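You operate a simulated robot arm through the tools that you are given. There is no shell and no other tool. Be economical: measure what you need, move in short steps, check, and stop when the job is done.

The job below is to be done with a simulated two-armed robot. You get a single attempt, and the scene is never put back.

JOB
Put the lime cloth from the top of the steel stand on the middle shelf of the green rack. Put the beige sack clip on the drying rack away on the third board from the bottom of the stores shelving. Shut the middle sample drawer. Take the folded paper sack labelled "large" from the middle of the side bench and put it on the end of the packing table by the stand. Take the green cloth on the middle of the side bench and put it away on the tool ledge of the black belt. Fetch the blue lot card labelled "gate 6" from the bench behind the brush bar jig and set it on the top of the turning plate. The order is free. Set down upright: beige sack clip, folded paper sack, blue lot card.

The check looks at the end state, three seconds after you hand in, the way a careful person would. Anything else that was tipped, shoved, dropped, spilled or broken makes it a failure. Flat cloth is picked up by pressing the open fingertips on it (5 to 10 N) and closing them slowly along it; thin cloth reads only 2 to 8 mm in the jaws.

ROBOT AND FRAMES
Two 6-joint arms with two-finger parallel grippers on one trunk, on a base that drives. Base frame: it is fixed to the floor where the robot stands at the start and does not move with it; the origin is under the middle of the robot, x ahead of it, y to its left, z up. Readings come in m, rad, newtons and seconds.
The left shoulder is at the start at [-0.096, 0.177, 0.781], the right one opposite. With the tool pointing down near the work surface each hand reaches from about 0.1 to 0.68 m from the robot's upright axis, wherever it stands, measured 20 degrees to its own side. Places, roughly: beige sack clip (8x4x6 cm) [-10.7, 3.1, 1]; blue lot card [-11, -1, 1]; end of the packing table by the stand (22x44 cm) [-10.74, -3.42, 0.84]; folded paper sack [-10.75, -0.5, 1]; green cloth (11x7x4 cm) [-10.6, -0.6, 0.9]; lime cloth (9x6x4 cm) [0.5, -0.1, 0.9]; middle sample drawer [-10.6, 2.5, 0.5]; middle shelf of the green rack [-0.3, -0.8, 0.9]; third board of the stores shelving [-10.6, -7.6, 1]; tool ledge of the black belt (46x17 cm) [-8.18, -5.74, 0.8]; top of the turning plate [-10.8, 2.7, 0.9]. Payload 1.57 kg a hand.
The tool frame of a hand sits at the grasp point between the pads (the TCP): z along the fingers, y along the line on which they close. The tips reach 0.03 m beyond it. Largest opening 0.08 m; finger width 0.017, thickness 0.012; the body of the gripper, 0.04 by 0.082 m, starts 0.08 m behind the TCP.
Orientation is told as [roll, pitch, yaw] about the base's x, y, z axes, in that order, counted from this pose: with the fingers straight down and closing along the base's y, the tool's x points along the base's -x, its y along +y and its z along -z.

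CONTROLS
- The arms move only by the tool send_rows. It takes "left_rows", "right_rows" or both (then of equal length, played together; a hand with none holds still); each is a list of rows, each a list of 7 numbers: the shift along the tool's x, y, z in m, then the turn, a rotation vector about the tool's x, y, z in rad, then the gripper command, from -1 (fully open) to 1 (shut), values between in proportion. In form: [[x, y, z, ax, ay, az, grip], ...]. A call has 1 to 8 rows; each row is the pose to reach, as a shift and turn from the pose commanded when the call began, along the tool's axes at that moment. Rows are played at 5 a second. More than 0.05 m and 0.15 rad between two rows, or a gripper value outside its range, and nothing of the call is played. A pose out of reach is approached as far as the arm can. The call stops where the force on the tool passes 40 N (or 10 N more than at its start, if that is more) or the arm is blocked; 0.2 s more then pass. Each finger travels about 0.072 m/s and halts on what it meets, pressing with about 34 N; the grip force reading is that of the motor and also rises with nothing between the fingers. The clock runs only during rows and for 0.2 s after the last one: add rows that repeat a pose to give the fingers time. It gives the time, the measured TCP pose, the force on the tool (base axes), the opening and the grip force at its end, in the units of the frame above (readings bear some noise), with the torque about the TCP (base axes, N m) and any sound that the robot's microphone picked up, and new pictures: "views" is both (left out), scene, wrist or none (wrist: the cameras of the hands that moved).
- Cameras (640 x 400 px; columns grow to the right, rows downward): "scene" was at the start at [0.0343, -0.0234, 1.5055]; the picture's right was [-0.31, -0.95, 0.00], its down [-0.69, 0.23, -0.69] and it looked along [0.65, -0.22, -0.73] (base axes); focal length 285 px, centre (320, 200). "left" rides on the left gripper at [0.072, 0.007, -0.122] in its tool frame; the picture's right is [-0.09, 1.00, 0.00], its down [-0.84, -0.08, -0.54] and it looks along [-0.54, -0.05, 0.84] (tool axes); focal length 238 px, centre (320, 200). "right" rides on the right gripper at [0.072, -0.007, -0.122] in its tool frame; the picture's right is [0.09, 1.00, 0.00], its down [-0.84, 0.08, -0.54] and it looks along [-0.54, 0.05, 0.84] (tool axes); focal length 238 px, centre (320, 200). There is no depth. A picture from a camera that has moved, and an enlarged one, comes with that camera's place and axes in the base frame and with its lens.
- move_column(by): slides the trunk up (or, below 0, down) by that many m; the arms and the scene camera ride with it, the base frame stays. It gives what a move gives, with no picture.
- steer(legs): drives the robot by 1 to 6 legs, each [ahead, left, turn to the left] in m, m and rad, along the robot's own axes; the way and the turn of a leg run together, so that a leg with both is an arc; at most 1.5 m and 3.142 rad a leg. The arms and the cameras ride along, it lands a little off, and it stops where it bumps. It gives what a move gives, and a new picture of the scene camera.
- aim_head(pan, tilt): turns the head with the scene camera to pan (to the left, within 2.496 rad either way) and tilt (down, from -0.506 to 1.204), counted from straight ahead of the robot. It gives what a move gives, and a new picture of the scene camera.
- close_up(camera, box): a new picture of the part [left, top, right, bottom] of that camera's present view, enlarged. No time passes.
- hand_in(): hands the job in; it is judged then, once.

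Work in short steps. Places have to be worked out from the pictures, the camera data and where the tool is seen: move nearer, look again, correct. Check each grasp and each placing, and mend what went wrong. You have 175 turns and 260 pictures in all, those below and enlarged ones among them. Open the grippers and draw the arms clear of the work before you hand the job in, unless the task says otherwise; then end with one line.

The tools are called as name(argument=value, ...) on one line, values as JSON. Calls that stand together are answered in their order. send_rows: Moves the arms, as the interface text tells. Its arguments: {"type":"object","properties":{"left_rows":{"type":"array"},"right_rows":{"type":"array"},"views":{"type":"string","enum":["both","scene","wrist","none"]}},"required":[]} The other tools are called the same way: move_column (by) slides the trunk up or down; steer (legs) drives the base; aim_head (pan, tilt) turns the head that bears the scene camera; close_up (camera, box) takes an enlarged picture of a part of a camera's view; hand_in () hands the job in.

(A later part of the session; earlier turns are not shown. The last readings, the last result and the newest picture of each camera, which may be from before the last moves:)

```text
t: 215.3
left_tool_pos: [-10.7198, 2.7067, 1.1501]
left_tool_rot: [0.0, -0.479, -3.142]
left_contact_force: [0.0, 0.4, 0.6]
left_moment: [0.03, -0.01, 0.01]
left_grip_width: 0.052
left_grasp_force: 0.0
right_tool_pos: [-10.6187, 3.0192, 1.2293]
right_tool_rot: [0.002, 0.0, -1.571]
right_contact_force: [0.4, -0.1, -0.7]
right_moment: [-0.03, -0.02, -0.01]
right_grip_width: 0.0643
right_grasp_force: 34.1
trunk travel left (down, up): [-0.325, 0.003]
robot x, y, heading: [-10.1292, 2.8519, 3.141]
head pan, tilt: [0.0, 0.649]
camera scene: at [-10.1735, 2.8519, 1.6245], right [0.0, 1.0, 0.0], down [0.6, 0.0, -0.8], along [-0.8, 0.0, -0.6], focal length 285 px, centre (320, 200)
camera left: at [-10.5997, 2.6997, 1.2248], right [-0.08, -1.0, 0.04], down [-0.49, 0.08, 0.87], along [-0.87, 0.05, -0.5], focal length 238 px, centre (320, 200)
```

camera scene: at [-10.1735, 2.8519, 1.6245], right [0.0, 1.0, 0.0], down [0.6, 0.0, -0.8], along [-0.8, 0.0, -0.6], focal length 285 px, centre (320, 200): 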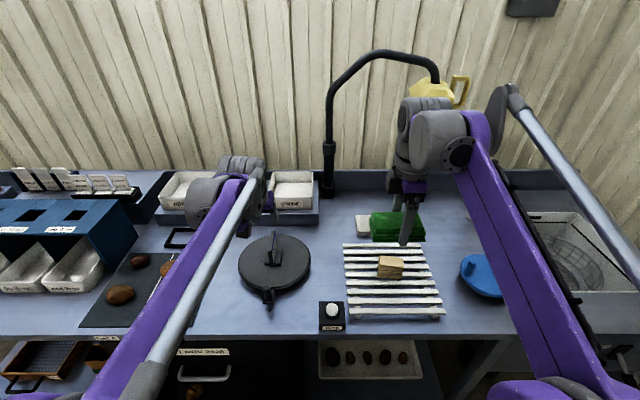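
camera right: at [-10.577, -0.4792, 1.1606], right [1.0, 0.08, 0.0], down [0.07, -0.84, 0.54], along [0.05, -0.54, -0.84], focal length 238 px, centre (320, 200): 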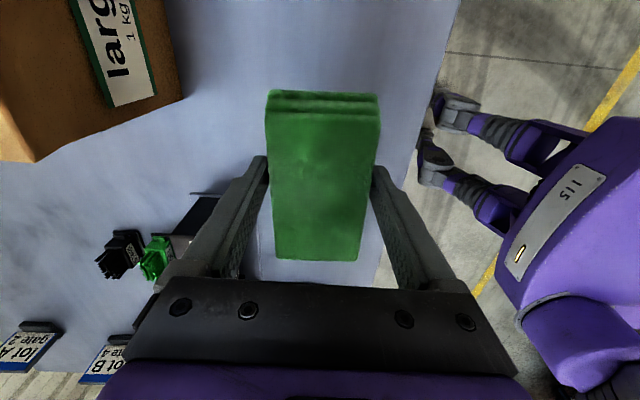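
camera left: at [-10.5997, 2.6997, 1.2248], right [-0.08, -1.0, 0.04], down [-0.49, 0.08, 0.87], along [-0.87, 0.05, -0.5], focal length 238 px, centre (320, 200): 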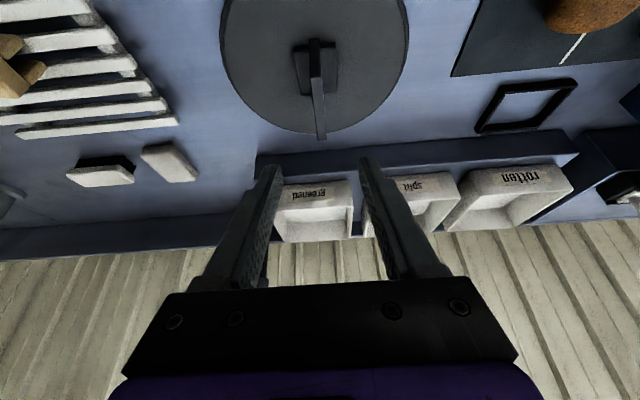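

The card stands on the plate. Next the clip on the slatted drying rack; I zoom in.

close_up(camera="scene", box=[320, 200, 480, 300])

```text
4.00 times, centred on (400, 250) of scene
camera zoom: at [-10.1735, 2.8519, 1.6245], right [0.0, 1.0, 0.0], down [0.6, 0.0, -0.8], along [-0.8, 0.0, -0.6], focal length 1142 px, centre (0, 0)
```

zoom: 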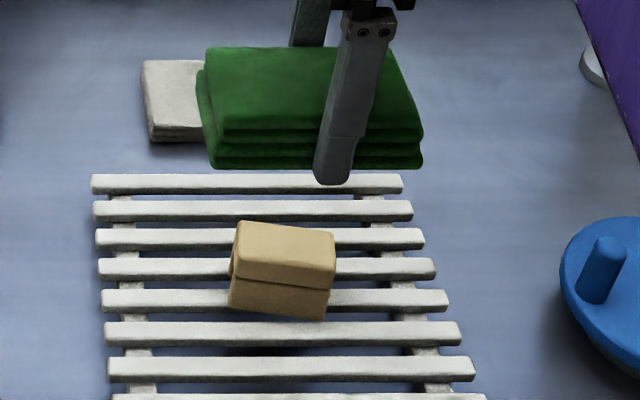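

Before grasping I want to know the stores shelving's headroom; I look down the corridor.

aim_head(pan=1.5, tilt=0.1)

close_up(camera="scene", box=[290, 150, 418, 230])

```text
t: 216.9
left_tool_pos: [-10.7225, 2.7066, 1.1479]
left_tool_rot: [-0.001, -0.481, -3.14]
left_contact_force: [0.3, -0.5, 0.0]
left_moment: [0.01, -0.03, -0.04]
left_grip_width: 0.0521
left_grasp_force: 0.1
right_tool_pos: [-10.6207, 3.0181, 1.2294]
right_tool_rot: [0.003, 0.002, -1.573]
right_contact_force: [0.6, -0.4, 0.1]
right_moment: [-0.01, 0.0, -0.02]
right_grip_width: 0.0642
right_grasp_force: 34.0
trunk travel left (down, up): [-0.325, 0.003]
robot x, y, heading: [-10.132, 2.8431, 3.138]
head pan, tilt: [1.499, 0.099]
camera scene: at [-10.095, 2.7598, 1.6749], right [-1.0, 0.07, 0.0], down [0.01, 0.1, -0.99], along [-0.07, -0.99, -0.1], focal length 285 px, centre (320, 200)
```

scene: 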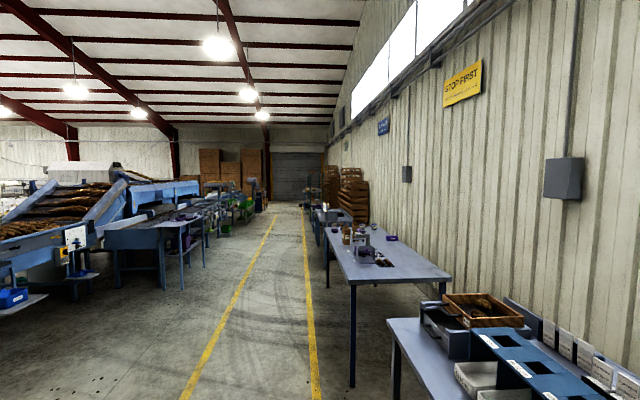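

```text
5.00 times, centred on (354, 190) of scene
camera zoom: at [-10.095, 2.7598, 1.6749], right [-1.0, 0.07, 0.0], down [0.01, 0.1, -0.99], along [-0.07, -0.99, -0.1], focal length 1427 px, centre (150, 250)
```

zoom: 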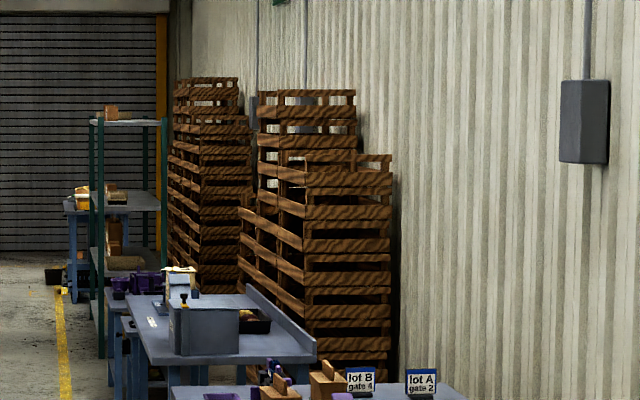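

The third board sits at z≈0.97 with about 0.6 m headroom, so a vertical grip is fine. I straighten the left hand upright.

send_rows(left_rows=[[0.016, 0, -0.022, 0, 0.12, 0, -0.6], [0.032, 0, -0.045, 0, 0.24, 0, -1], [0.048, 0, -0.068, 0, 0.36, 0, -1], [0.0656, 0, -0.09, 0, 0.48, 0, -1]], views="none")

send_rows(left_rows=[[0, 0, 0, 0, 0, 0.15, -1], [0, 0, 0, 0, 0, 0.3, -1], [0, 0, 0, 0, 0, 0.45, -1], [0, 0, 0, 0, 0, 0.6, -1], [0, 0, 0, 0, 0, 0.75, -1], [0, 0, 0, 0, 0, 0.9, -1], [0, 0, 0, 0, 0, 1.05, -1], [0, 0, 0, 0, 0, 1.2, -1]], views="none")

steer(legs=[[-0.05, 0, 0], [0, -0.38, 0]])

aim_head(pan=0.2, tilt=0.8)

```text
t: 217.9
left_tool_pos: [-10.6206, 2.7081, 1.1974]
left_tool_rot: [0.0, 0.003, -3.14]
left_contact_force: [-0.1, -0.5, -0.5]
left_moment: [0.03, -0.01, -0.03]
left_grip_width: 0.0799
left_grasp_force: 0.1
right_tool_pos: [-10.6194, 3.0181, 1.2288]
right_tool_rot: [0.003, -0.001, -1.572]
right_contact_force: [-0.3, 0.4, -1.0]
right_moment: [0.02, -0.02, -0.02]
right_grip_width: 0.0643
right_grasp_force: 34.4
trunk travel left (down, up): [-0.325, 0.003]
robot x, y, heading: [-10.1301, 2.8484, 3.136]
head pan, tilt: [1.499, 0.099]
```

```text
t: 219.8
left_tool_pos: [-10.6228, 2.7081, 1.1998]
left_tool_rot: [-0.001, -0.001, 1.94]
left_contact_force: [0.4, 0.3, 0.8]
left_moment: [0.02, -0.02, 0.02]
left_grip_width: 0.0801
left_grasp_force: 0.0
right_tool_pos: [-10.6195, 3.0188, 1.2282]
right_tool_rot: [0.003, 0.001, -1.571]
right_contact_force: [0.5, 0.6, -0.2]
right_moment: [0.0, -0.04, -0.02]
right_grip_width: 0.0644
right_grasp_force: 34.0
trunk travel left (down, up): [-0.325, 0.003]
robot x, y, heading: [-10.1298, 2.8494, 3.139]
head pan, tilt: [1.499, 0.099]
```

```text
t: 224.2
left_tool_pos: [-10.5708, 3.0837, 1.1996]
left_tool_rot: [0.001, -0.001, 1.949]
left_contact_force: [0.5, -1.3, -0.2]
left_moment: [-0.01, 0.01, -0.01]
left_grip_width: 0.0799
left_grasp_force: 0.0
right_tool_pos: [-10.57, 3.3944, 1.2288]
right_tool_rot: [0.003, 0.0, -1.57]
right_contact_force: [0.5, -0.2, -0.5]
right_moment: [-0.01, -0.04, 0.02]
right_grip_width: 0.0642
right_grasp_force: 34.1
trunk travel left (down, up): [-0.325, 0.003]
robot x, y, heading: [-10.0782, 3.2271, -3.139]
head pan, tilt: [1.499, 0.099]
camera scene: at [-10.044, 3.1391, 1.6749], right [-1.0, 0.07, 0.0], down [0.01, 0.1, -0.99], along [-0.07, -0.99, -0.1], focal length 285 px, centre (320, 200)
```

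scene: 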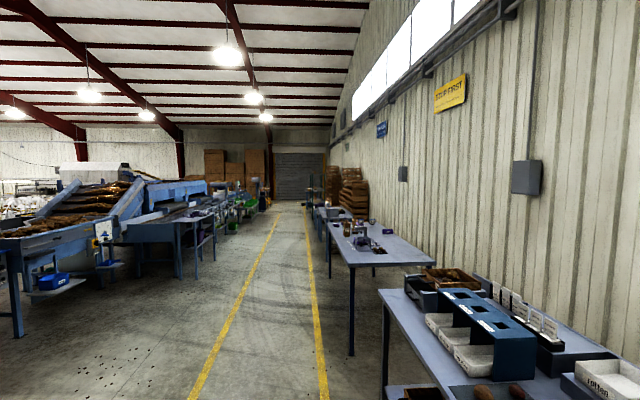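

```text
t: 225.6
left_tool_pos: [-10.5697, 3.0843, 1.1984]
left_tool_rot: [0.001, 0.0, 1.949]
left_contact_force: [0.1, -0.5, 0.1]
left_moment: [0.0, 0.03, 0.0]
left_grip_width: 0.08
left_grasp_force: 0.1
right_tool_pos: [-10.5699, 3.397, 1.2277]
right_tool_rot: [0.004, -0.002, -1.569]
right_contact_force: [0.0, -0.6, -1.1]
right_moment: [-0.01, -0.01, 0.0]
right_grip_width: 0.0642
right_grasp_force: 34.1
trunk travel left (down, up): [-0.325, 0.003]
robot x, y, heading: [-10.0792, 3.2292, -3.141]
head pan, tilt: [0.201, 0.799]
camera scene: at [-10.1167, 3.2147, 1.6119], right [-0.2, 0.98, 0.0], down [0.7, 0.14, -0.7], along [-0.68, -0.14, -0.72], focal length 285 px, centre (320, 200)
```

scene: 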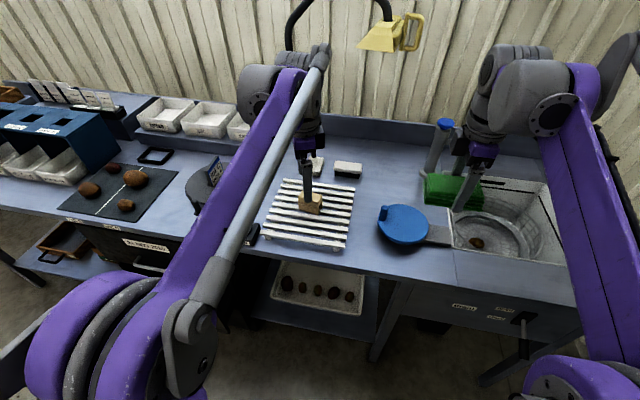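

I drive ahead 0.12 m, finish the wrist turn and move over the clip, then look through the wrist camera.

steer(legs=[[0.12, 0, 0]])

send_rows(left_rows=[[0, 0, 0, 0, 0, 0.13, -1], [0, 0, 0.03, 0, 0, 0.26, -1], [0, 0, 0.05, 0, 0, 0.38, -1], [0, 0, 0.07, 0, 0, 0.38, -1]], views="wrist")

```text
t: 226.9
left_tool_pos: [-10.6869, 3.0835, 1.198]
left_tool_rot: [0.001, 0.0, 1.951]
left_contact_force: [0.7, 0.8, 1.4]
left_moment: [0.02, 0.0, -0.01]
left_grip_width: 0.0798
left_grasp_force: 0.0
right_tool_pos: [-10.6863, 3.3947, 1.2289]
right_tool_rot: [0.001, 0.0, -1.569]
right_contact_force: [-0.4, -0.2, -0.1]
right_moment: [-0.03, -0.03, -0.03]
right_grip_width: 0.0645
right_grasp_force: 33.9
trunk travel left (down, up): [-0.325, 0.003]
robot x, y, heading: [-10.1972, 3.2281, -3.138]
head pan, tilt: [0.201, 0.799]
camera scene: at [-10.2335, 3.2144, 1.6116], right [-0.2, 0.98, 0.0], down [0.7, 0.14, -0.7], along [-0.68, -0.14, -0.72], focal length 285 px, centre (320, 200)
```

scene: 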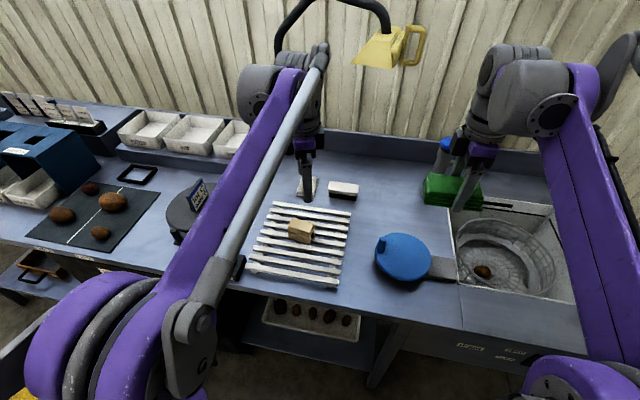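

```text
t: 227.9
left_tool_pos: [-10.689, 3.0831, 1.1299]
left_tool_rot: [0.001, 0.0, 1.568]
left_contact_force: [0.1, -0.2, -0.5]
left_moment: [0.02, 0.02, 0.01]
left_grip_width: 0.0802
left_grasp_force: 0.0
right_tool_pos: [-10.6882, 3.3955, 1.2276]
right_tool_rot: [0.003, -0.001, -1.569]
right_contact_force: [-0.2, 1.1, -0.9]
right_moment: [0.01, 0.0, -0.01]
right_grip_width: 0.0641
right_grasp_force: 33.6
trunk travel left (down, up): [-0.325, 0.003]
robot x, y, heading: [-10.1931, 3.2312, -3.135]
head pan, tilt: [0.201, 0.799]
camera left: at [-10.6949, 3.0117, 1.2516], right [-1.0, 0.1, 0.0], down [0.08, 0.84, 0.54], along [0.05, 0.54, -0.84], focal length 238 px, centre (320, 200)
```

left: 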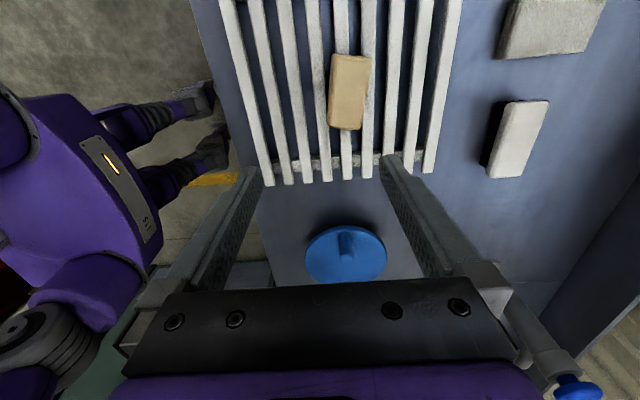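

Clip centre ≈[-10.725, 3.059], z≈0.95, rotated ~0.15 rad. I align and lower to z≈1.02.

send_rows(left_rows=[[0.012, 0.018, 0.03, 0, 0, 0.08, -1], [0.024, 0.036, 0.06, 0, 0, 0.15, -1], [0.024, 0.036, 0.1, 0, 0, 0.15, -1], [0.024, 0.036, 0.11, 0, 0, 0.15, -1]], views="wrist")

```text
t: 228.9
left_tool_pos: [-10.7258, 3.0588, 1.0187]
left_tool_rot: [-0.002, 0.0, 1.42]
left_contact_force: [-0.9, 0.2, 1.1]
left_moment: [0.01, -0.01, 0.01]
left_grip_width: 0.0803
left_grasp_force: 0.1
right_tool_pos: [-10.6885, 3.3963, 1.2275]
right_tool_rot: [0.004, 0.0, -1.569]
right_contact_force: [0.8, 1.1, -0.6]
right_moment: [0.01, -0.01, -0.03]
right_grip_width: 0.0645
right_grasp_force: 34.3
trunk travel left (down, up): [-0.325, 0.003]
robot x, y, heading: [-10.1971, 3.2308, -3.138]
head pan, tilt: [0.201, 0.799]
camera left: at [-10.7426, 2.9897, 1.1408], right [-0.97, 0.24, 0.0], down [0.2, 0.82, 0.54], along [0.13, 0.53, -0.84], focal length 238 px, centre (320, 200)
```

left: 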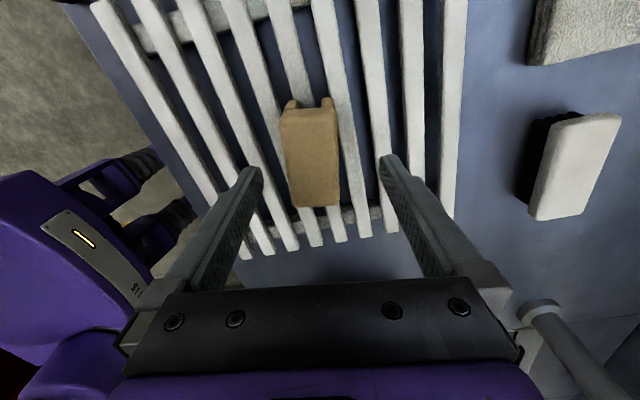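

Aligned within a few mm. I lower to z≈0.95 and close.

send_rows(left_rows=[[0, -0.005, 0.03, 0, 0, 0, -1], [0, -0.005, 0.055, 0, 0, 0, -1], [0, -0.005, 0.068, 0, 0, 0, -1], [0, -0.005, 0.068, 0, 0, 0, -0.2], [0, -0.005, 0.068, 0, 0, 0, 0.4], [0, -0.005, 0.068, 0, 0, 0, 1], [0, -0.005, 0.068, 0, 0, 0, 1]], views="both")

```text
t: 229.7
left_tool_pos: [-10.7205, 3.0593, 0.9585]
left_tool_rot: [-0.004, 0.001, 1.42]
left_contact_force: [4.8, 0.9, 2.4]
left_moment: [0.09, 0.11, -0.1]
left_grip_width: 0.0796
left_grasp_force: 0.0
right_tool_pos: [-10.6882, 3.3955, 1.2281]
right_tool_rot: [0.001, 0.0, -1.567]
right_contact_force: [-0.9, 0.4, -1.0]
right_moment: [0.03, 0.0, -0.02]
right_grip_width: 0.0643
right_grasp_force: 34.3
trunk travel left (down, up): [-0.325, 0.003]
robot x, y, heading: [-10.1994, 3.2283, -3.143]
head pan, tilt: [0.201, 0.799]
stopped in row 3 (left hand): the force on the tool passed its limit at 56 N (the readings are from after the stop); the commanded pose is now the measured one
camera scene: at [-10.2346, 3.2147, 1.6118], right [-0.2, 0.98, 0.0], down [0.7, 0.14, -0.7], along [-0.68, -0.14, -0.72], focal length 285 px, centre (320, 200)
camera left: at [-10.7379, 2.9893, 1.0802], right [-0.97, 0.24, 0.0], down [0.2, 0.82, 0.54], along [0.13, 0.52, -0.84], focal length 238 px, centre (320, 200)
```

scene: 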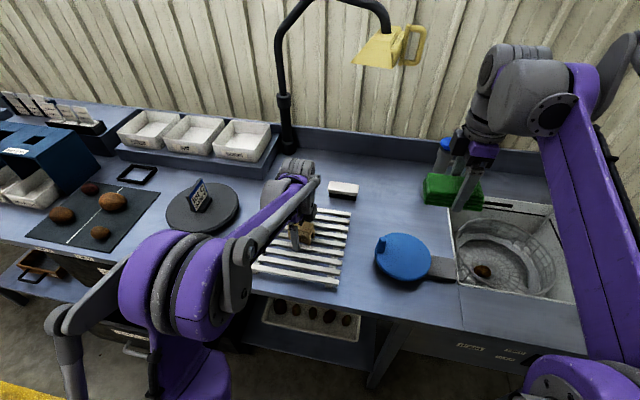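
left: 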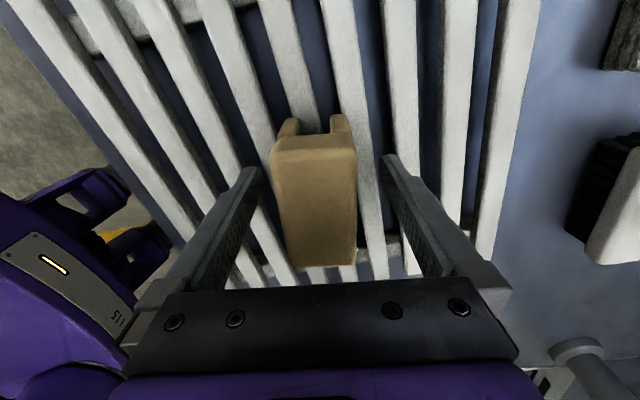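

Tips met the slats (z≈0.928). I raise 4 mm, close, and lift.

send_rows(left_rows=[[0, 0, -0.004, 0, 0, 0, -1], [0, 0, -0.004, 0, 0, 0, -0.2], [0, 0, -0.004, 0, 0, 0, 0.4], [0, 0, -0.004, 0, 0, 0, 1], [0, 0, -0.004, 0, 0, 0, 1], [0, 0, -0.035, 0, 0, 0, 1], [0, 0, -0.08, 0, 0, 0, 1], [0, 0, -0.125, 0, 0, 0, 1]], views="wrist")

```text
t: 231.5
left_tool_pos: [-10.7211, 3.0591, 1.0846]
left_tool_rot: [-0.001, 0.002, 1.42]
left_contact_force: [0.1, 0.1, 0.0]
left_moment: [-0.04, 0.0, 0.0]
left_grip_width: 0.0373
left_grasp_force: 33.7
right_tool_pos: [-10.688, 3.3954, 1.2294]
right_tool_rot: [0.002, 0.0, -1.568]
right_contact_force: [0.3, 0.0, -0.7]
right_moment: [0.01, 0.0, 0.02]
right_grip_width: 0.0644
right_grasp_force: 34.7
trunk travel left (down, up): [-0.325, 0.003]
robot x, y, heading: [-10.196, 3.231, -3.133]
head pan, tilt: [0.201, 0.799]
camera left: at [-10.7379, 2.9879, 1.2062], right [-0.97, 0.24, 0.0], down [0.2, 0.82, 0.54], along [0.13, 0.52, -0.84], focal length 238 px, centre (320, 200)
```

left: 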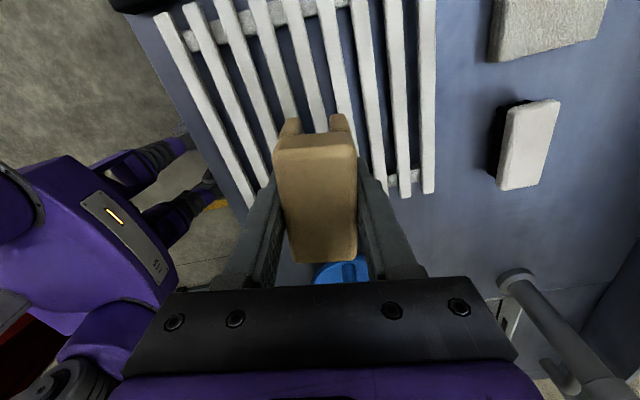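

Clip held. Both hands are full, so I'll shut the drawer on a later visit. I raise the clip, back off and strafe down the corridor.

send_rows(left_rows=[[0, 0, -0.045, 0, 0, 0, 1], [0, 0, -0.09, 0, 0, 0, 1], [0, 0, -0.13, 0, 0, 0, 1]], views="none")

steer(legs=[[-0.5, 0, -0.008], [0, 1.5, 0], [0, 1.5, 0], [0, 1.5, 0], [0, 1.5, 0]])

aim_head(pan=1.3, tilt=0.3)

```text
t: 232.3
left_tool_pos: [-10.719, 3.0591, 1.2149]
left_tool_rot: [0.0, 0.0, 1.418]
left_contact_force: [0.5, 0.1, 0.0]
left_moment: [0.0, -0.01, -0.01]
left_grip_width: 0.0373
left_grasp_force: 34.6
right_tool_pos: [-10.6904, 3.395, 1.229]
right_tool_rot: [0.004, 0.001, -1.567]
right_contact_force: [-0.4, -0.4, -0.6]
right_moment: [0.0, 0.01, -0.02]
right_grip_width: 0.0642
right_grasp_force: 34.3
trunk travel left (down, up): [-0.325, 0.003]
robot x, y, heading: [-10.1973, 3.2274, -3.136]
head pan, tilt: [0.201, 0.799]
```

```text
t: 287.0
left_tool_pos: [-10.2337, -2.9721, 1.2142]
left_tool_rot: [-0.001, 0.002, 1.423]
left_contact_force: [-0.5, 1.1, -0.5]
left_moment: [-0.01, 0.0, 0.01]
left_grip_width: 0.0373
left_grasp_force: 34.2
right_tool_pos: [-10.2064, -2.6373, 1.2305]
right_tool_rot: [0.004, 0.0, -1.563]
right_contact_force: [-0.6, 0.5, 0.0]
right_moment: [0.01, 0.02, 0.0]
right_grip_width: 0.0645
right_grasp_force: 34.2
trunk travel left (down, up): [-0.325, 0.003]
robot x, y, heading: [-9.7155, -2.7998, -3.136]
head pan, tilt: [0.201, 0.799]
camera scene: at [-9.7521, -2.815, 1.6119], right [-0.21, 0.98, 0.0], down [0.7, 0.15, -0.7], along [-0.68, -0.14, -0.72], focal length 285 px, centre (320, 200)
```

scene: 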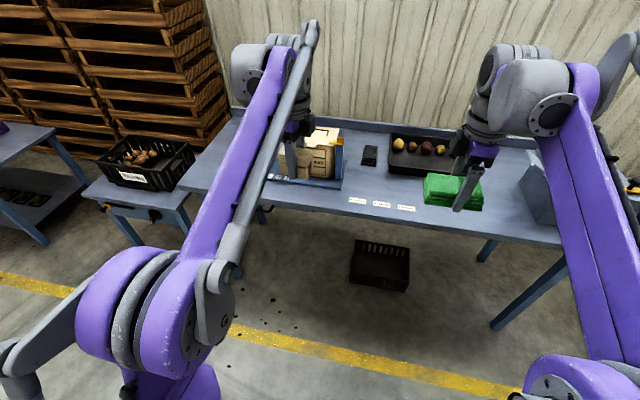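

```text
t: 288.4
left_tool_pos: [-10.2332, -2.9727, 1.2146]
left_tool_rot: [-0.001, 0.0, 1.424]
left_contact_force: [0.4, -0.2, -0.2]
left_moment: [0.01, 0.04, 0.03]
left_grip_width: 0.0373
left_grasp_force: 33.9
right_tool_pos: [-10.2078, -2.6361, 1.2288]
right_tool_rot: [0.003, 0.001, -1.563]
right_contact_force: [-0.3, 0.3, -0.9]
right_moment: [-0.05, -0.01, 0.0]
right_grip_width: 0.0643
right_grasp_force: 34.5
trunk travel left (down, up): [-0.325, 0.003]
robot x, y, heading: [-9.7184, -2.7987, -3.134]
head pan, tilt: [1.3, 0.3]
camera scene: at [-9.6974, -2.8885, 1.6562], right [-0.97, 0.26, 0.0], down [0.08, 0.29, -0.96], along [-0.25, -0.92, -0.3], focal length 285 px, centre (320, 200)
```

scene: 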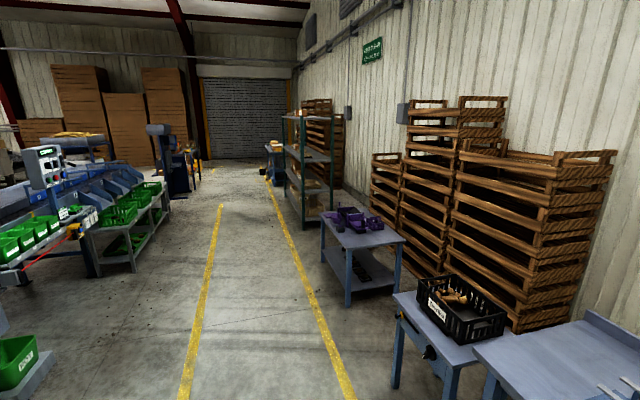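

The corridor is clear. I continue to y≈-5.6.

steer(legs=[[-0.1, 0, -0.007], [0, 1.5, 0], [0, 1.2, 0]])

aim_head(pan=2.49, tilt=0.5)

aim_head(pan=1.1, tilt=0.4)

```text
t: 313.1
left_tool_pos: [-10.1441, -5.7035, 1.2139]
left_tool_rot: [0.0, 0.001, 1.417]
left_contact_force: [1.6, 0.2, -1.2]
left_moment: [0.04, 0.05, -0.01]
left_grip_width: 0.0371
left_grasp_force: 34.2
right_tool_pos: [-10.1145, -5.3671, 1.2288]
right_tool_rot: [0.003, -0.001, -1.569]
right_contact_force: [-0.7, -0.5, -0.8]
right_moment: [0.01, 0.01, 0.02]
right_grip_width: 0.0641
right_grasp_force: 34.4
trunk travel left (down, up): [-0.325, 0.003]
robot x, y, heading: [-9.6232, -5.5329, -3.141]
head pan, tilt: [1.3, 0.3]
camera scene: at [-9.6068, -5.6233, 1.6563], right [-0.96, 0.27, 0.0], down [0.08, 0.28, -0.96], along [-0.25, -0.92, -0.3], focal length 285 px, centre (320, 200)
```

scene: 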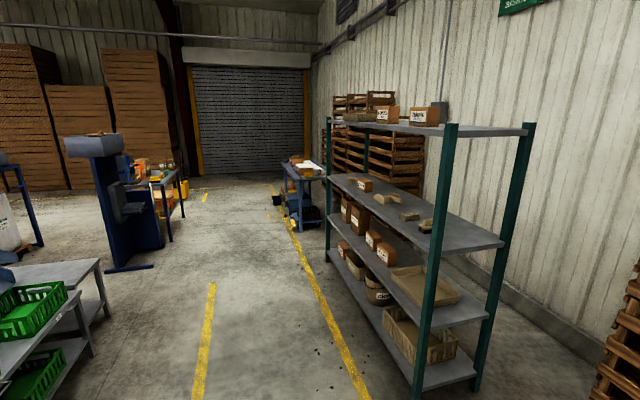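

```text
t: 314.5
left_tool_pos: [-10.1443, -5.7037, 1.2138]
left_tool_rot: [0.0, 0.002, 1.417]
left_contact_force: [0.5, 0.5, -0.3]
left_moment: [-0.02, 0.02, 0.02]
left_grip_width: 0.0373
left_grasp_force: 33.9
right_tool_pos: [-10.1152, -5.3685, 1.2278]
right_tool_rot: [0.004, -0.001, -1.568]
right_contact_force: [0.2, 0.9, -0.2]
right_moment: [0.01, 0.0, -0.01]
right_grip_width: 0.0641
right_grasp_force: 33.3
trunk travel left (down, up): [-0.325, 0.003]
robot x, y, heading: [-9.623, -5.5328, -3.142]
head pan, tilt: [2.491, 0.499]
camera scene: at [-9.5096, -5.5883, 1.6379], right [-0.61, -0.8, 0.0], down [-0.38, 0.29, -0.88], along [0.7, -0.53, -0.48], focal length 285 px, centre (320, 200)
```

scene: 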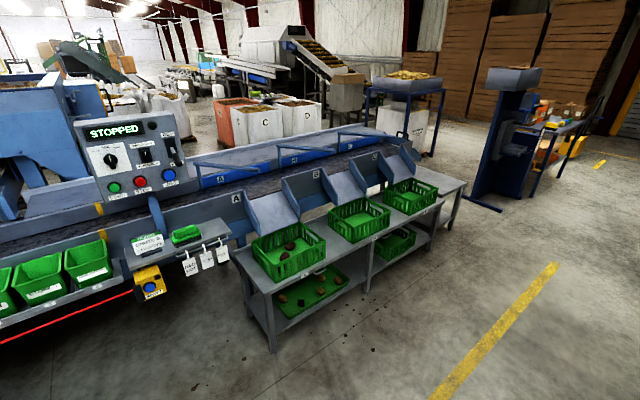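

```text
t: 316.0
left_tool_pos: [-10.1437, -5.7046, 1.2142]
left_tool_rot: [-0.002, 0.002, 1.417]
left_contact_force: [-0.6, 0.6, -0.5]
left_moment: [-0.01, -0.04, 0.01]
left_grip_width: 0.0372
left_grasp_force: 34.3
right_tool_pos: [-10.115, -5.3689, 1.2279]
right_tool_rot: [0.005, -0.002, -1.571]
right_contact_force: [-0.1, 0.4, -0.9]
right_moment: [0.01, 0.04, 0.0]
right_grip_width: 0.0645
right_grasp_force: 34.0
trunk travel left (down, up): [-0.325, 0.003]
robot x, y, heading: [-9.6234, -5.5333, -3.14]
head pan, tilt: [1.1, 0.4]
camera scene: at [-9.6239, -5.6159, 1.647], right [-0.89, 0.45, 0.0], down [0.18, 0.35, -0.92], along [-0.42, -0.82, -0.39], focal length 285 px, centre (320, 200)
```

scene: 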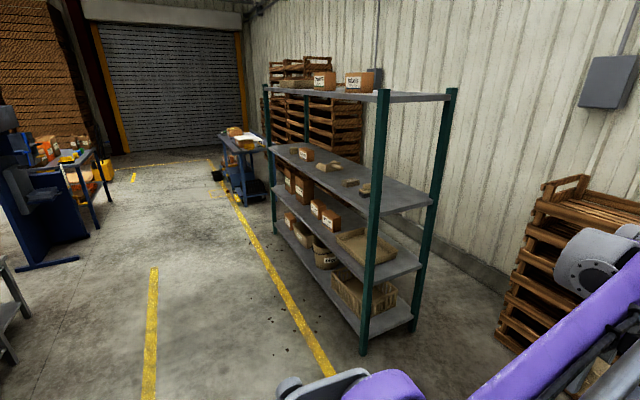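

I see the stores shelving (front x≈-10.5, y -6.7…-8.45; third board ~0.97 with a few clips on it), and the tool ledge at the belt. I do the clip first: strafe to y≈-7.15 and lower the column.

steer(legs=[[0, 1.5, 0], [0, 0.12, 0]])

move_column(by=-0.1)

aim_head(pan=0.1, tilt=0.6)

```text
t: 330.4
left_tool_pos: [-10.1266, -7.3075, 1.2147]
left_tool_rot: [-0.002, 0.001, 1.435]
left_contact_force: [0.0, -0.3, -0.4]
left_moment: [-0.02, -0.02, 0.01]
left_grip_width: 0.0372
left_grasp_force: 34.1
right_tool_pos: [-10.1039, -6.9718, 1.2285]
right_tool_rot: [0.005, -0.001, -1.551]
right_contact_force: [0.6, -1.3, -1.1]
right_moment: [-0.01, 0.0, 0.01]
right_grip_width: 0.064
right_grasp_force: 34.3
trunk travel left (down, up): [-0.325, 0.003]
robot x, y, heading: [-9.6082, -7.1313, -3.123]
head pan, tilt: [1.1, 0.4]
camera scene: at [-9.6073, -7.2102, 1.647], right [-0.9, 0.44, 0.0], down [0.17, 0.35, -0.92], along [-0.4, -0.83, -0.39], focal length 285 px, centre (320, 200)
```

scene: 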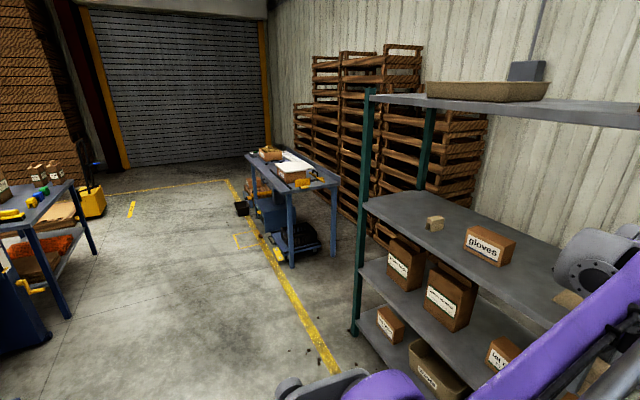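

```text
t: 331.7
left_tool_pos: [-10.1272, -7.3088, 1.1147]
left_tool_rot: [-0.002, 0.001, 1.434]
left_contact_force: [0.7, -0.6, -0.5]
left_moment: [0.0, -0.04, -0.01]
left_grip_width: 0.0374
left_grasp_force: 34.4
right_tool_pos: [-10.1029, -6.9721, 1.1295]
right_tool_rot: [0.003, 0.0, -1.553]
right_contact_force: [-0.6, 1.4, -0.4]
right_moment: [0.01, -0.03, 0.01]
right_grip_width: 0.0642
right_grasp_force: 33.8
trunk travel left (down, up): [-0.225, 0.103]
robot x, y, heading: [-9.6078, -7.1285, -3.121]
head pan, tilt: [1.1, 0.4]
```

```text
t: 333.0
left_tool_pos: [-10.1266, -7.3088, 1.1138]
left_tool_rot: [-0.002, 0.002, 1.436]
left_contact_force: [0.1, 0.2, -0.3]
left_moment: [0.03, 0.0, 0.02]
left_grip_width: 0.0373
left_grasp_force: 34.0
right_tool_pos: [-10.103, -6.9716, 1.1276]
right_tool_rot: [0.004, 0.0, -1.553]
right_contact_force: [-0.3, 1.0, -0.5]
right_moment: [0.04, 0.0, 0.0]
right_grip_width: 0.0641
right_grasp_force: 34.1
trunk travel left (down, up): [-0.225, 0.103]
robot x, y, heading: [-9.6118, -7.1316, -3.12]
head pan, tilt: [0.099, 0.6]
camera scene: at [-9.6583, -7.1378, 1.5235], right [-0.12, 0.99, 0.0], down [0.56, 0.07, -0.83], along [-0.82, -0.1, -0.56], focal length 285 px, centre (320, 200)
```

scene: 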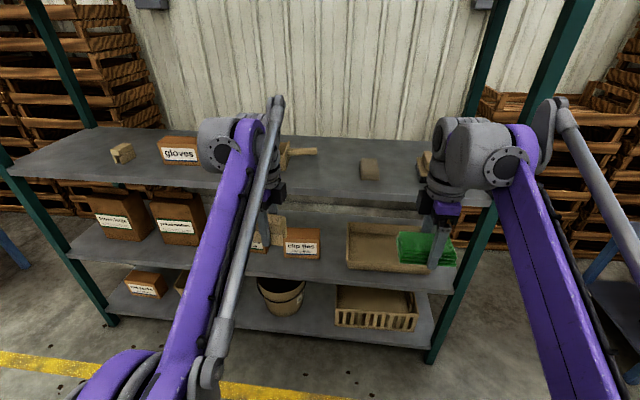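

There is free board around [-10.63, -7.25]. I retract the right hand a little, then drive ahead 0.45 m.

send_rows(right_rows=[[0, 0.04, 0, 0, 0, 0, 1], [0, 0.08, 0, 0, 0, 0, 1], [0, 0.12, 0, 0, 0, 0, 1]], views="none")

steer(legs=[[0.15, -0.04, -0.02], [0.3, 0, 0]])

```text
t: 333.8
left_tool_pos: [-10.124, -7.3085, 1.1149]
left_tool_rot: [-0.001, 0.002, 1.437]
left_contact_force: [0.7, -0.9, -0.6]
left_moment: [0.0, 0.05, 0.0]
left_grip_width: 0.0373
left_grasp_force: 33.8
right_tool_pos: [-9.9803, -6.9683, 1.1277]
right_tool_rot: [0.001, -0.001, -1.55]
right_contact_force: [0.1, 0.3, -0.1]
right_moment: [0.03, 0.04, -0.02]
right_grip_width: 0.0642
right_grasp_force: 34.3
trunk travel left (down, up): [-0.225, 0.103]
robot x, y, heading: [-9.6066, -7.1298, -3.124]
head pan, tilt: [0.099, 0.6]
```

```text
t: 336.9
left_tool_pos: [-10.5783, -7.2629, 1.114]
left_tool_rot: [-0.003, 0.002, 1.423]
left_contact_force: [-0.4, 0.0, -0.6]
left_moment: [-0.02, -0.03, 0.03]
left_grip_width: 0.0371
left_grasp_force: 33.8
right_tool_pos: [-10.4305, -6.9272, 1.1261]
right_tool_rot: [0.003, 0.0, -1.563]
right_contact_force: [-0.2, -0.9, -1.1]
right_moment: [-0.01, 0.02, 0.02]
right_grip_width: 0.0642
right_grasp_force: 34.2
trunk travel left (down, up): [-0.225, 0.103]
robot x, y, heading: [-10.0632, -7.0934, -3.137]
head pan, tilt: [0.099, 0.6]
camera scene: at [-10.1085, -7.0994, 1.5235], right [-0.11, 0.99, 0.0], down [0.56, 0.06, -0.82], along [-0.82, -0.09, -0.57], focal length 285 px, centre (320, 200)
```

scene: 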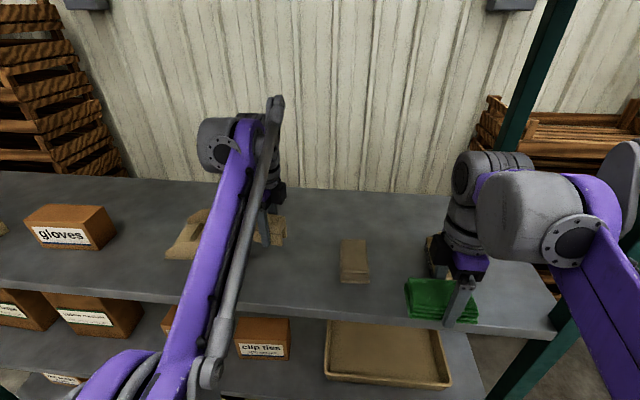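

close_up(camera="scene", box=[150, 160, 390, 310])

close_up(camera="left", box=[0, 0, 640, 400])

```text
2.67 times, centred on (270, 235) of scene
camera zoom: at [-10.1085, -7.0994, 1.5235], right [-0.11, 0.99, 0.0], down [0.56, 0.06, -0.82], along [-0.82, -0.09, -0.57], focal length 761 px, centre (453, 107)
```

zoom: 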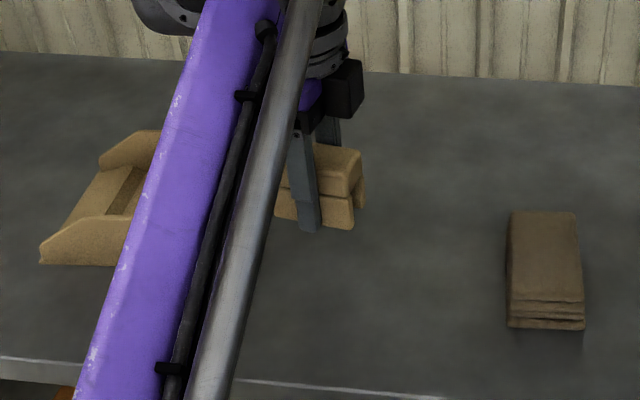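

```text
1.00 times, centred on (320, 200) of left (not enlarged: the box is as wide or as high as the picture)
camera zoom: at [-10.5956, -7.3345, 1.2365], right [-0.97, 0.24, 0.0], down [0.2, 0.82, 0.54], along [0.13, 0.53, -0.84], focal length 238 px, centre (320, 200)
```

zoom: 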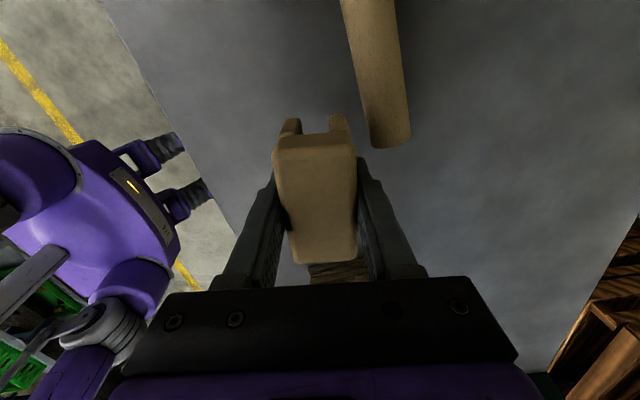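

A scoop's handle ends near [-10.64, -7.24], so I place the clip in front of it at x≈-10.555, y≈-7.26. I shift and lower to z≈1.03.

send_rows(left_rows=[[-0.004, -0.022, 0.0, 0, 0, 0, 1], [-0.004, -0.022, 0.04, 0, 0, 0, 1], [-0.004, -0.022, 0.075, 0, 0, 0, 1], [-0.004, -0.022, 0.085, 0, 0, 0, 1]], views="both")

```text
t: 337.7
left_tool_pos: [-10.5554, -7.2625, 1.0501]
left_tool_rot: [0.005, 0.002, 1.422]
left_contact_force: [4.0, 3.7, 14.7]
left_moment: [0.16, -0.43, 0.09]
left_grip_width: 0.0373
left_grasp_force: 33.4
right_tool_pos: [-10.4293, -6.9255, 1.127]
right_tool_rot: [0.001, 0.001, -1.563]
right_contact_force: [-0.5, -0.1, -1.0]
right_moment: [0.01, 0.01, 0.0]
right_grip_width: 0.0642
right_grasp_force: 33.5
trunk travel left (down, up): [-0.225, 0.103]
robot x, y, heading: [-10.0594, -7.0927, -3.134]
head pan, tilt: [0.099, 0.6]
stopped in row 4 (left hand): the force on the tool passed its limit at 136 N (the readings are from after the stop); the commanded pose is now the measured one
camera scene: at [-10.107, -7.099, 1.5235], right [-0.11, 0.99, 0.0], down [0.56, 0.06, -0.83], along [-0.82, -0.09, -0.56], focal length 285 px, centre (320, 200)
camera left: at [-10.572, -7.3328, 1.1725], right [-0.97, 0.24, 0.0], down [0.2, 0.82, 0.54], along [0.13, 0.53, -0.84], focal length 238 px, centre (320, 200)
```

scene: 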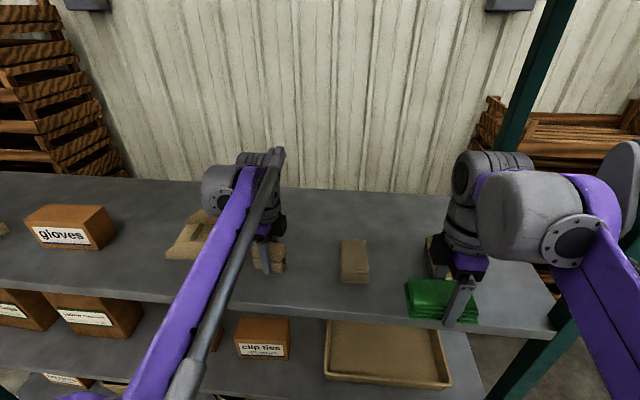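
left: 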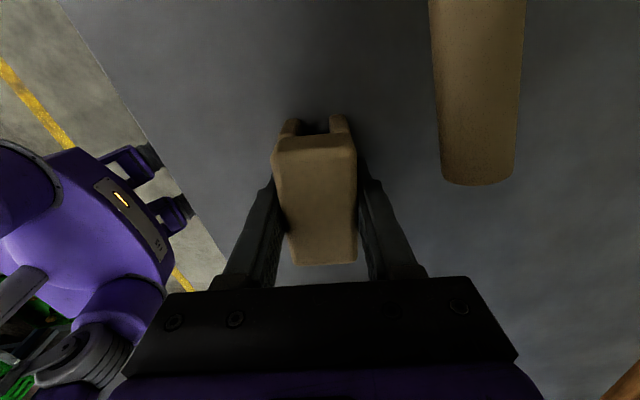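

The clip is on the board (z≈1.015, confirmed by re-triangulation). I ease up a touch, open partly and lift clear.

send_rows(left_rows=[[0, 0, -0.001, 0, 0, 0, 1], [0, 0, -0.001, 0, 0, 0, 0.2], [0, 0, -0.001, 0, 0, 0, -0.4], [0, 0, -0.001, 0, 0, 0, -0.4], [0, 0, -0.03, 0, 0, 0, -0.4], [0, 0, -0.07, 0, 0, 0, -0.4], [0, 0, -0.11, 0, 0, 0, -0.4]], views="both")

```text
t: 339.3
left_tool_pos: [-10.5577, -7.2634, 1.16]
left_tool_rot: [0.004, 0.002, 1.424]
left_contact_force: [0.3, 0.1, 0.0]
left_moment: [0.01, 0.02, -0.01]
left_grip_width: 0.056
left_grasp_force: 0.1
right_tool_pos: [-10.43, -6.9274, 1.1263]
right_tool_rot: [0.003, 0.001, -1.563]
right_contact_force: [-0.5, -1.0, -1.1]
right_moment: [0.02, -0.01, 0.01]
right_grip_width: 0.0643
right_grasp_force: 34.1
trunk travel left (down, up): [-0.225, 0.103]
robot x, y, heading: [-10.0573, -7.0942, -3.14]
head pan, tilt: [0.099, 0.6]
camera scene: at [-10.1094, -7.0995, 1.5234], right [-0.11, 0.99, 0.0], down [0.56, 0.06, -0.82], along [-0.82, -0.09, -0.57], focal length 285 px, centre (320, 200)
camera left: at [-10.5738, -7.3335, 1.2831], right [-0.97, 0.24, 0.0], down [0.2, 0.82, 0.54], along [0.13, 0.52, -0.84], focal length 238 px, centre (320, 200)
```

scene: 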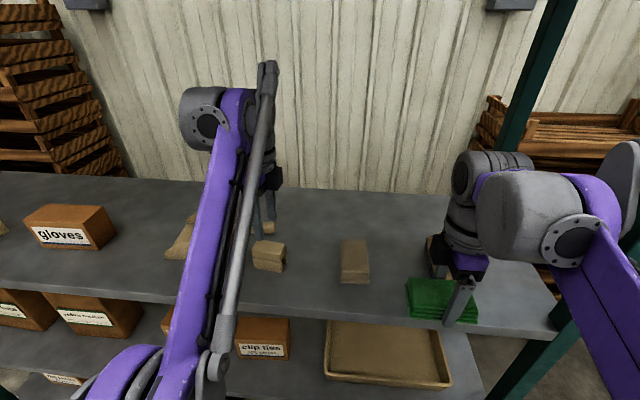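
left: 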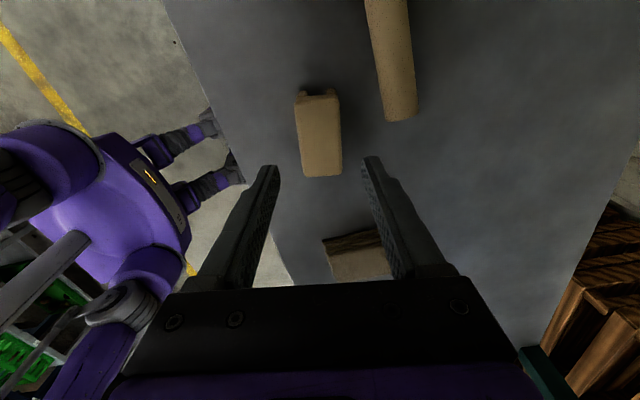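

The clip stands upright on the third board. I back off, turn about to face the belt, and move north to about y≈-5.8.

steer(legs=[[-0.5, 0, 0], [0, 0, 3.14], [0, 1.2, 0]])

aim_head(pan=0.0, tilt=0.5)

```text
t: 360.2
left_tool_pos: [-9.0526, -5.6945, 1.1609]
left_tool_rot: [0.004, 0.001, -1.738]
left_contact_force: [-0.6, 0.0, 0.4]
left_moment: [-0.02, 0.01, 0.01]
left_grip_width: 0.0559
left_grasp_force: 0.0
right_tool_pos: [-9.1866, -6.029, 1.126]
right_tool_rot: [0.003, 0.001, 1.558]
right_contact_force: [-0.6, 0.1, 0.2]
right_moment: [0.04, 0.01, 0.03]
right_grip_width: 0.0642
right_grasp_force: 34.2
trunk travel left (down, up): [-0.225, 0.103]
robot x, y, heading: [-9.5533, -5.8551, -0.014]
head pan, tilt: [0.099, 0.6]
camera scene: at [-9.5085, -5.846, 1.5235], right [0.09, -1.0, 0.0], down [-0.56, -0.05, -0.83], along [0.82, 0.07, -0.56], focal length 285 px, centre (320, 200)
```

scene: 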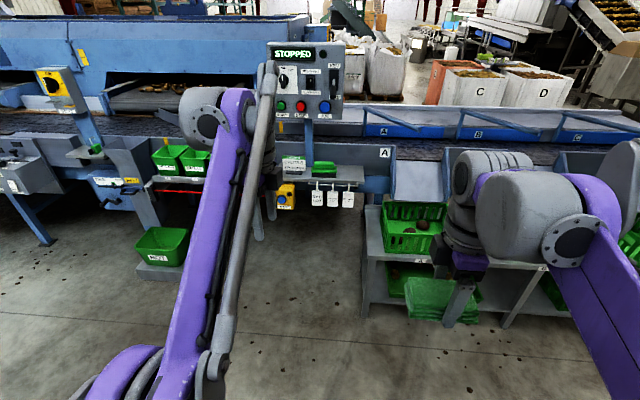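

```text
t: 360.9
left_tool_pos: [-9.0539, -5.6946, 1.161]
left_tool_rot: [0.004, 0.002, -1.739]
left_contact_force: [-0.2, 0.4, -0.7]
left_moment: [0.03, -0.02, 0.01]
left_grip_width: 0.0559
left_grasp_force: 0.0
right_tool_pos: [-9.1863, -6.0281, 1.1266]
right_tool_rot: [0.001, 0.0, 1.559]
right_contact_force: [-0.6, -0.3, -0.1]
right_moment: [-0.02, 0.02, -0.01]
right_grip_width: 0.0638
right_grasp_force: 34.0
trunk travel left (down, up): [-0.225, 0.103]
robot x, y, heading: [-9.5495, -5.8581, -0.014]
head pan, tilt: [0.0, 0.499]
camera scene: at [-9.5056, -5.8548, 1.5325], right [-0.01, -1.0, 0.0], down [-0.48, 0.01, -0.88], along [0.88, -0.01, -0.48], focal length 285 px, centre (320, 200)
```

scene: 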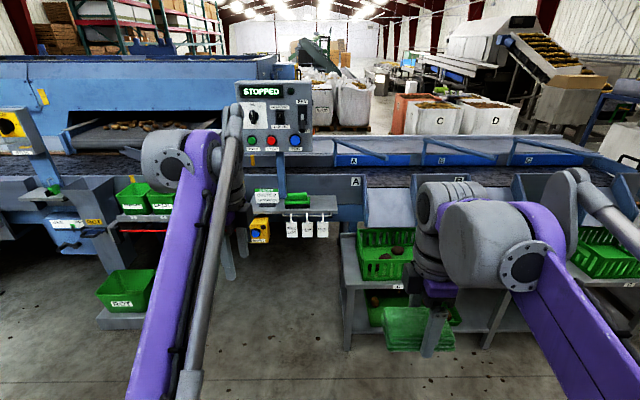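

close_up(camera="scene", box=[220, 165, 380, 265])

```text
4.00 times, centred on (300, 215) of scene
camera zoom: at [-9.5056, -5.8548, 1.5325], right [-0.01, -1.0, 0.0], down [-0.48, 0.01, -0.88], along [0.88, -0.01, -0.48], focal length 1142 px, centre (400, 140)
```

zoom: 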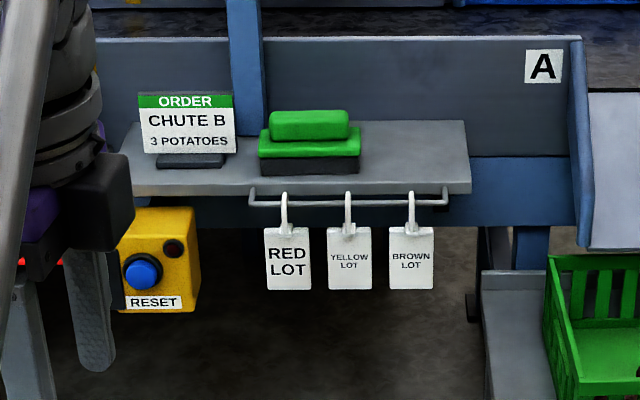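

The ledge's right third is free (y≈-5.82…-5.965). I retract the left hand away from the control panel and drive nearer.

send_rows(left_rows=[[-0.008, -0.049, 0, 0, 0, 0, -0.4], [-0.016, -0.098, 0, 0, 0, 0, -0.4], [-0.024, -0.147, 0, 0, 0, 0, -0.4], [-0.033, -0.196, 0, 0, 0, 0, -0.4]], views="none")

steer(legs=[[0.2, 0.12, 0.014], [0.35, 0, 0]])

aim_head(pan=-0.1, tilt=0.7)

```text
t: 361.9
left_tool_pos: [-9.2537, -5.6957, 1.1606]
left_tool_rot: [0.004, 0.002, -1.738]
left_contact_force: [0.2, 0.0, -0.6]
left_moment: [0.01, -0.01, 0.04]
left_grip_width: 0.0558
left_grasp_force: 0.1
right_tool_pos: [-9.1884, -6.0283, 1.1273]
right_tool_rot: [0.003, 0.001, 1.559]
right_contact_force: [-1.3, 0.5, -0.8]
right_moment: [-0.03, -0.04, 0.03]
right_grip_width: 0.0641
right_grasp_force: 34.0
trunk travel left (down, up): [-0.225, 0.103]
robot x, y, heading: [-9.5543, -5.8558, -0.015]
head pan, tilt: [0.0, 0.499]
```

```text
t: 365.5
left_tool_pos: [-8.7011, -5.5669, 1.1606]
left_tool_rot: [0.003, 0.001, -1.721]
left_contact_force: [-0.6, 0.4, 0.3]
left_moment: [0.01, 0.01, 0.01]
left_grip_width: 0.0561
left_grasp_force: 0.1
right_tool_pos: [-8.6302, -5.8989, 1.1269]
right_tool_rot: [0.002, -0.001, 1.573]
right_contact_force: [-0.4, -0.6, -0.1]
right_moment: [-0.02, -0.03, 0.0]
right_grip_width: 0.0642
right_grasp_force: 33.6
trunk travel left (down, up): [-0.225, 0.103]
robot x, y, heading: [-9.0011, -5.7318, 0.005]
head pan, tilt: [0.0, 0.499]
camera scene: at [-8.9518, -5.7306, 1.5326], right [0.0, -1.0, 0.0], down [-0.48, 0.0, -0.88], along [0.88, 0.0, -0.48], focal length 285 px, centre (320, 200)
```

scene: 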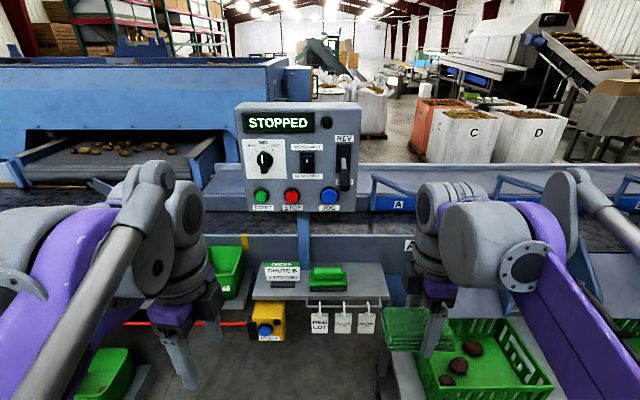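

```text
t: 366.2
left_tool_pos: [-8.7006, -5.5661, 1.1602]
left_tool_rot: [0.003, 0.001, -1.722]
left_contact_force: [0.1, -0.4, 0.6]
left_moment: [0.0, 0.07, 0.0]
left_grip_width: 0.0561
left_grasp_force: 0.0
right_tool_pos: [-8.6302, -5.8993, 1.1265]
right_tool_rot: [0.003, 0.001, 1.575]
right_contact_force: [0.3, -0.6, -0.9]
right_moment: [-0.02, 0.0, -0.01]
right_grip_width: 0.0643
right_grasp_force: 33.8
trunk travel left (down, up): [-0.225, 0.103]
robot x, y, heading: [-9.0033, -5.734, 0.005]
head pan, tilt: [-0.099, 0.7]
camera scene: at [-8.9586, -5.7391, 1.5149], right [-0.09, -1.0, 0.0], down [-0.64, 0.06, -0.77], along [0.76, -0.07, -0.64], focal length 285 px, centre (320, 200)
```

scene: 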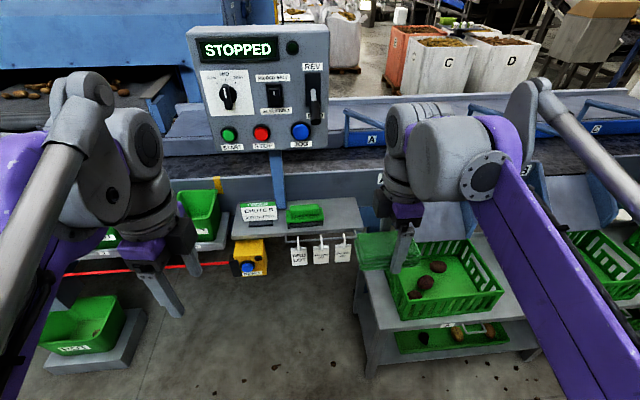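

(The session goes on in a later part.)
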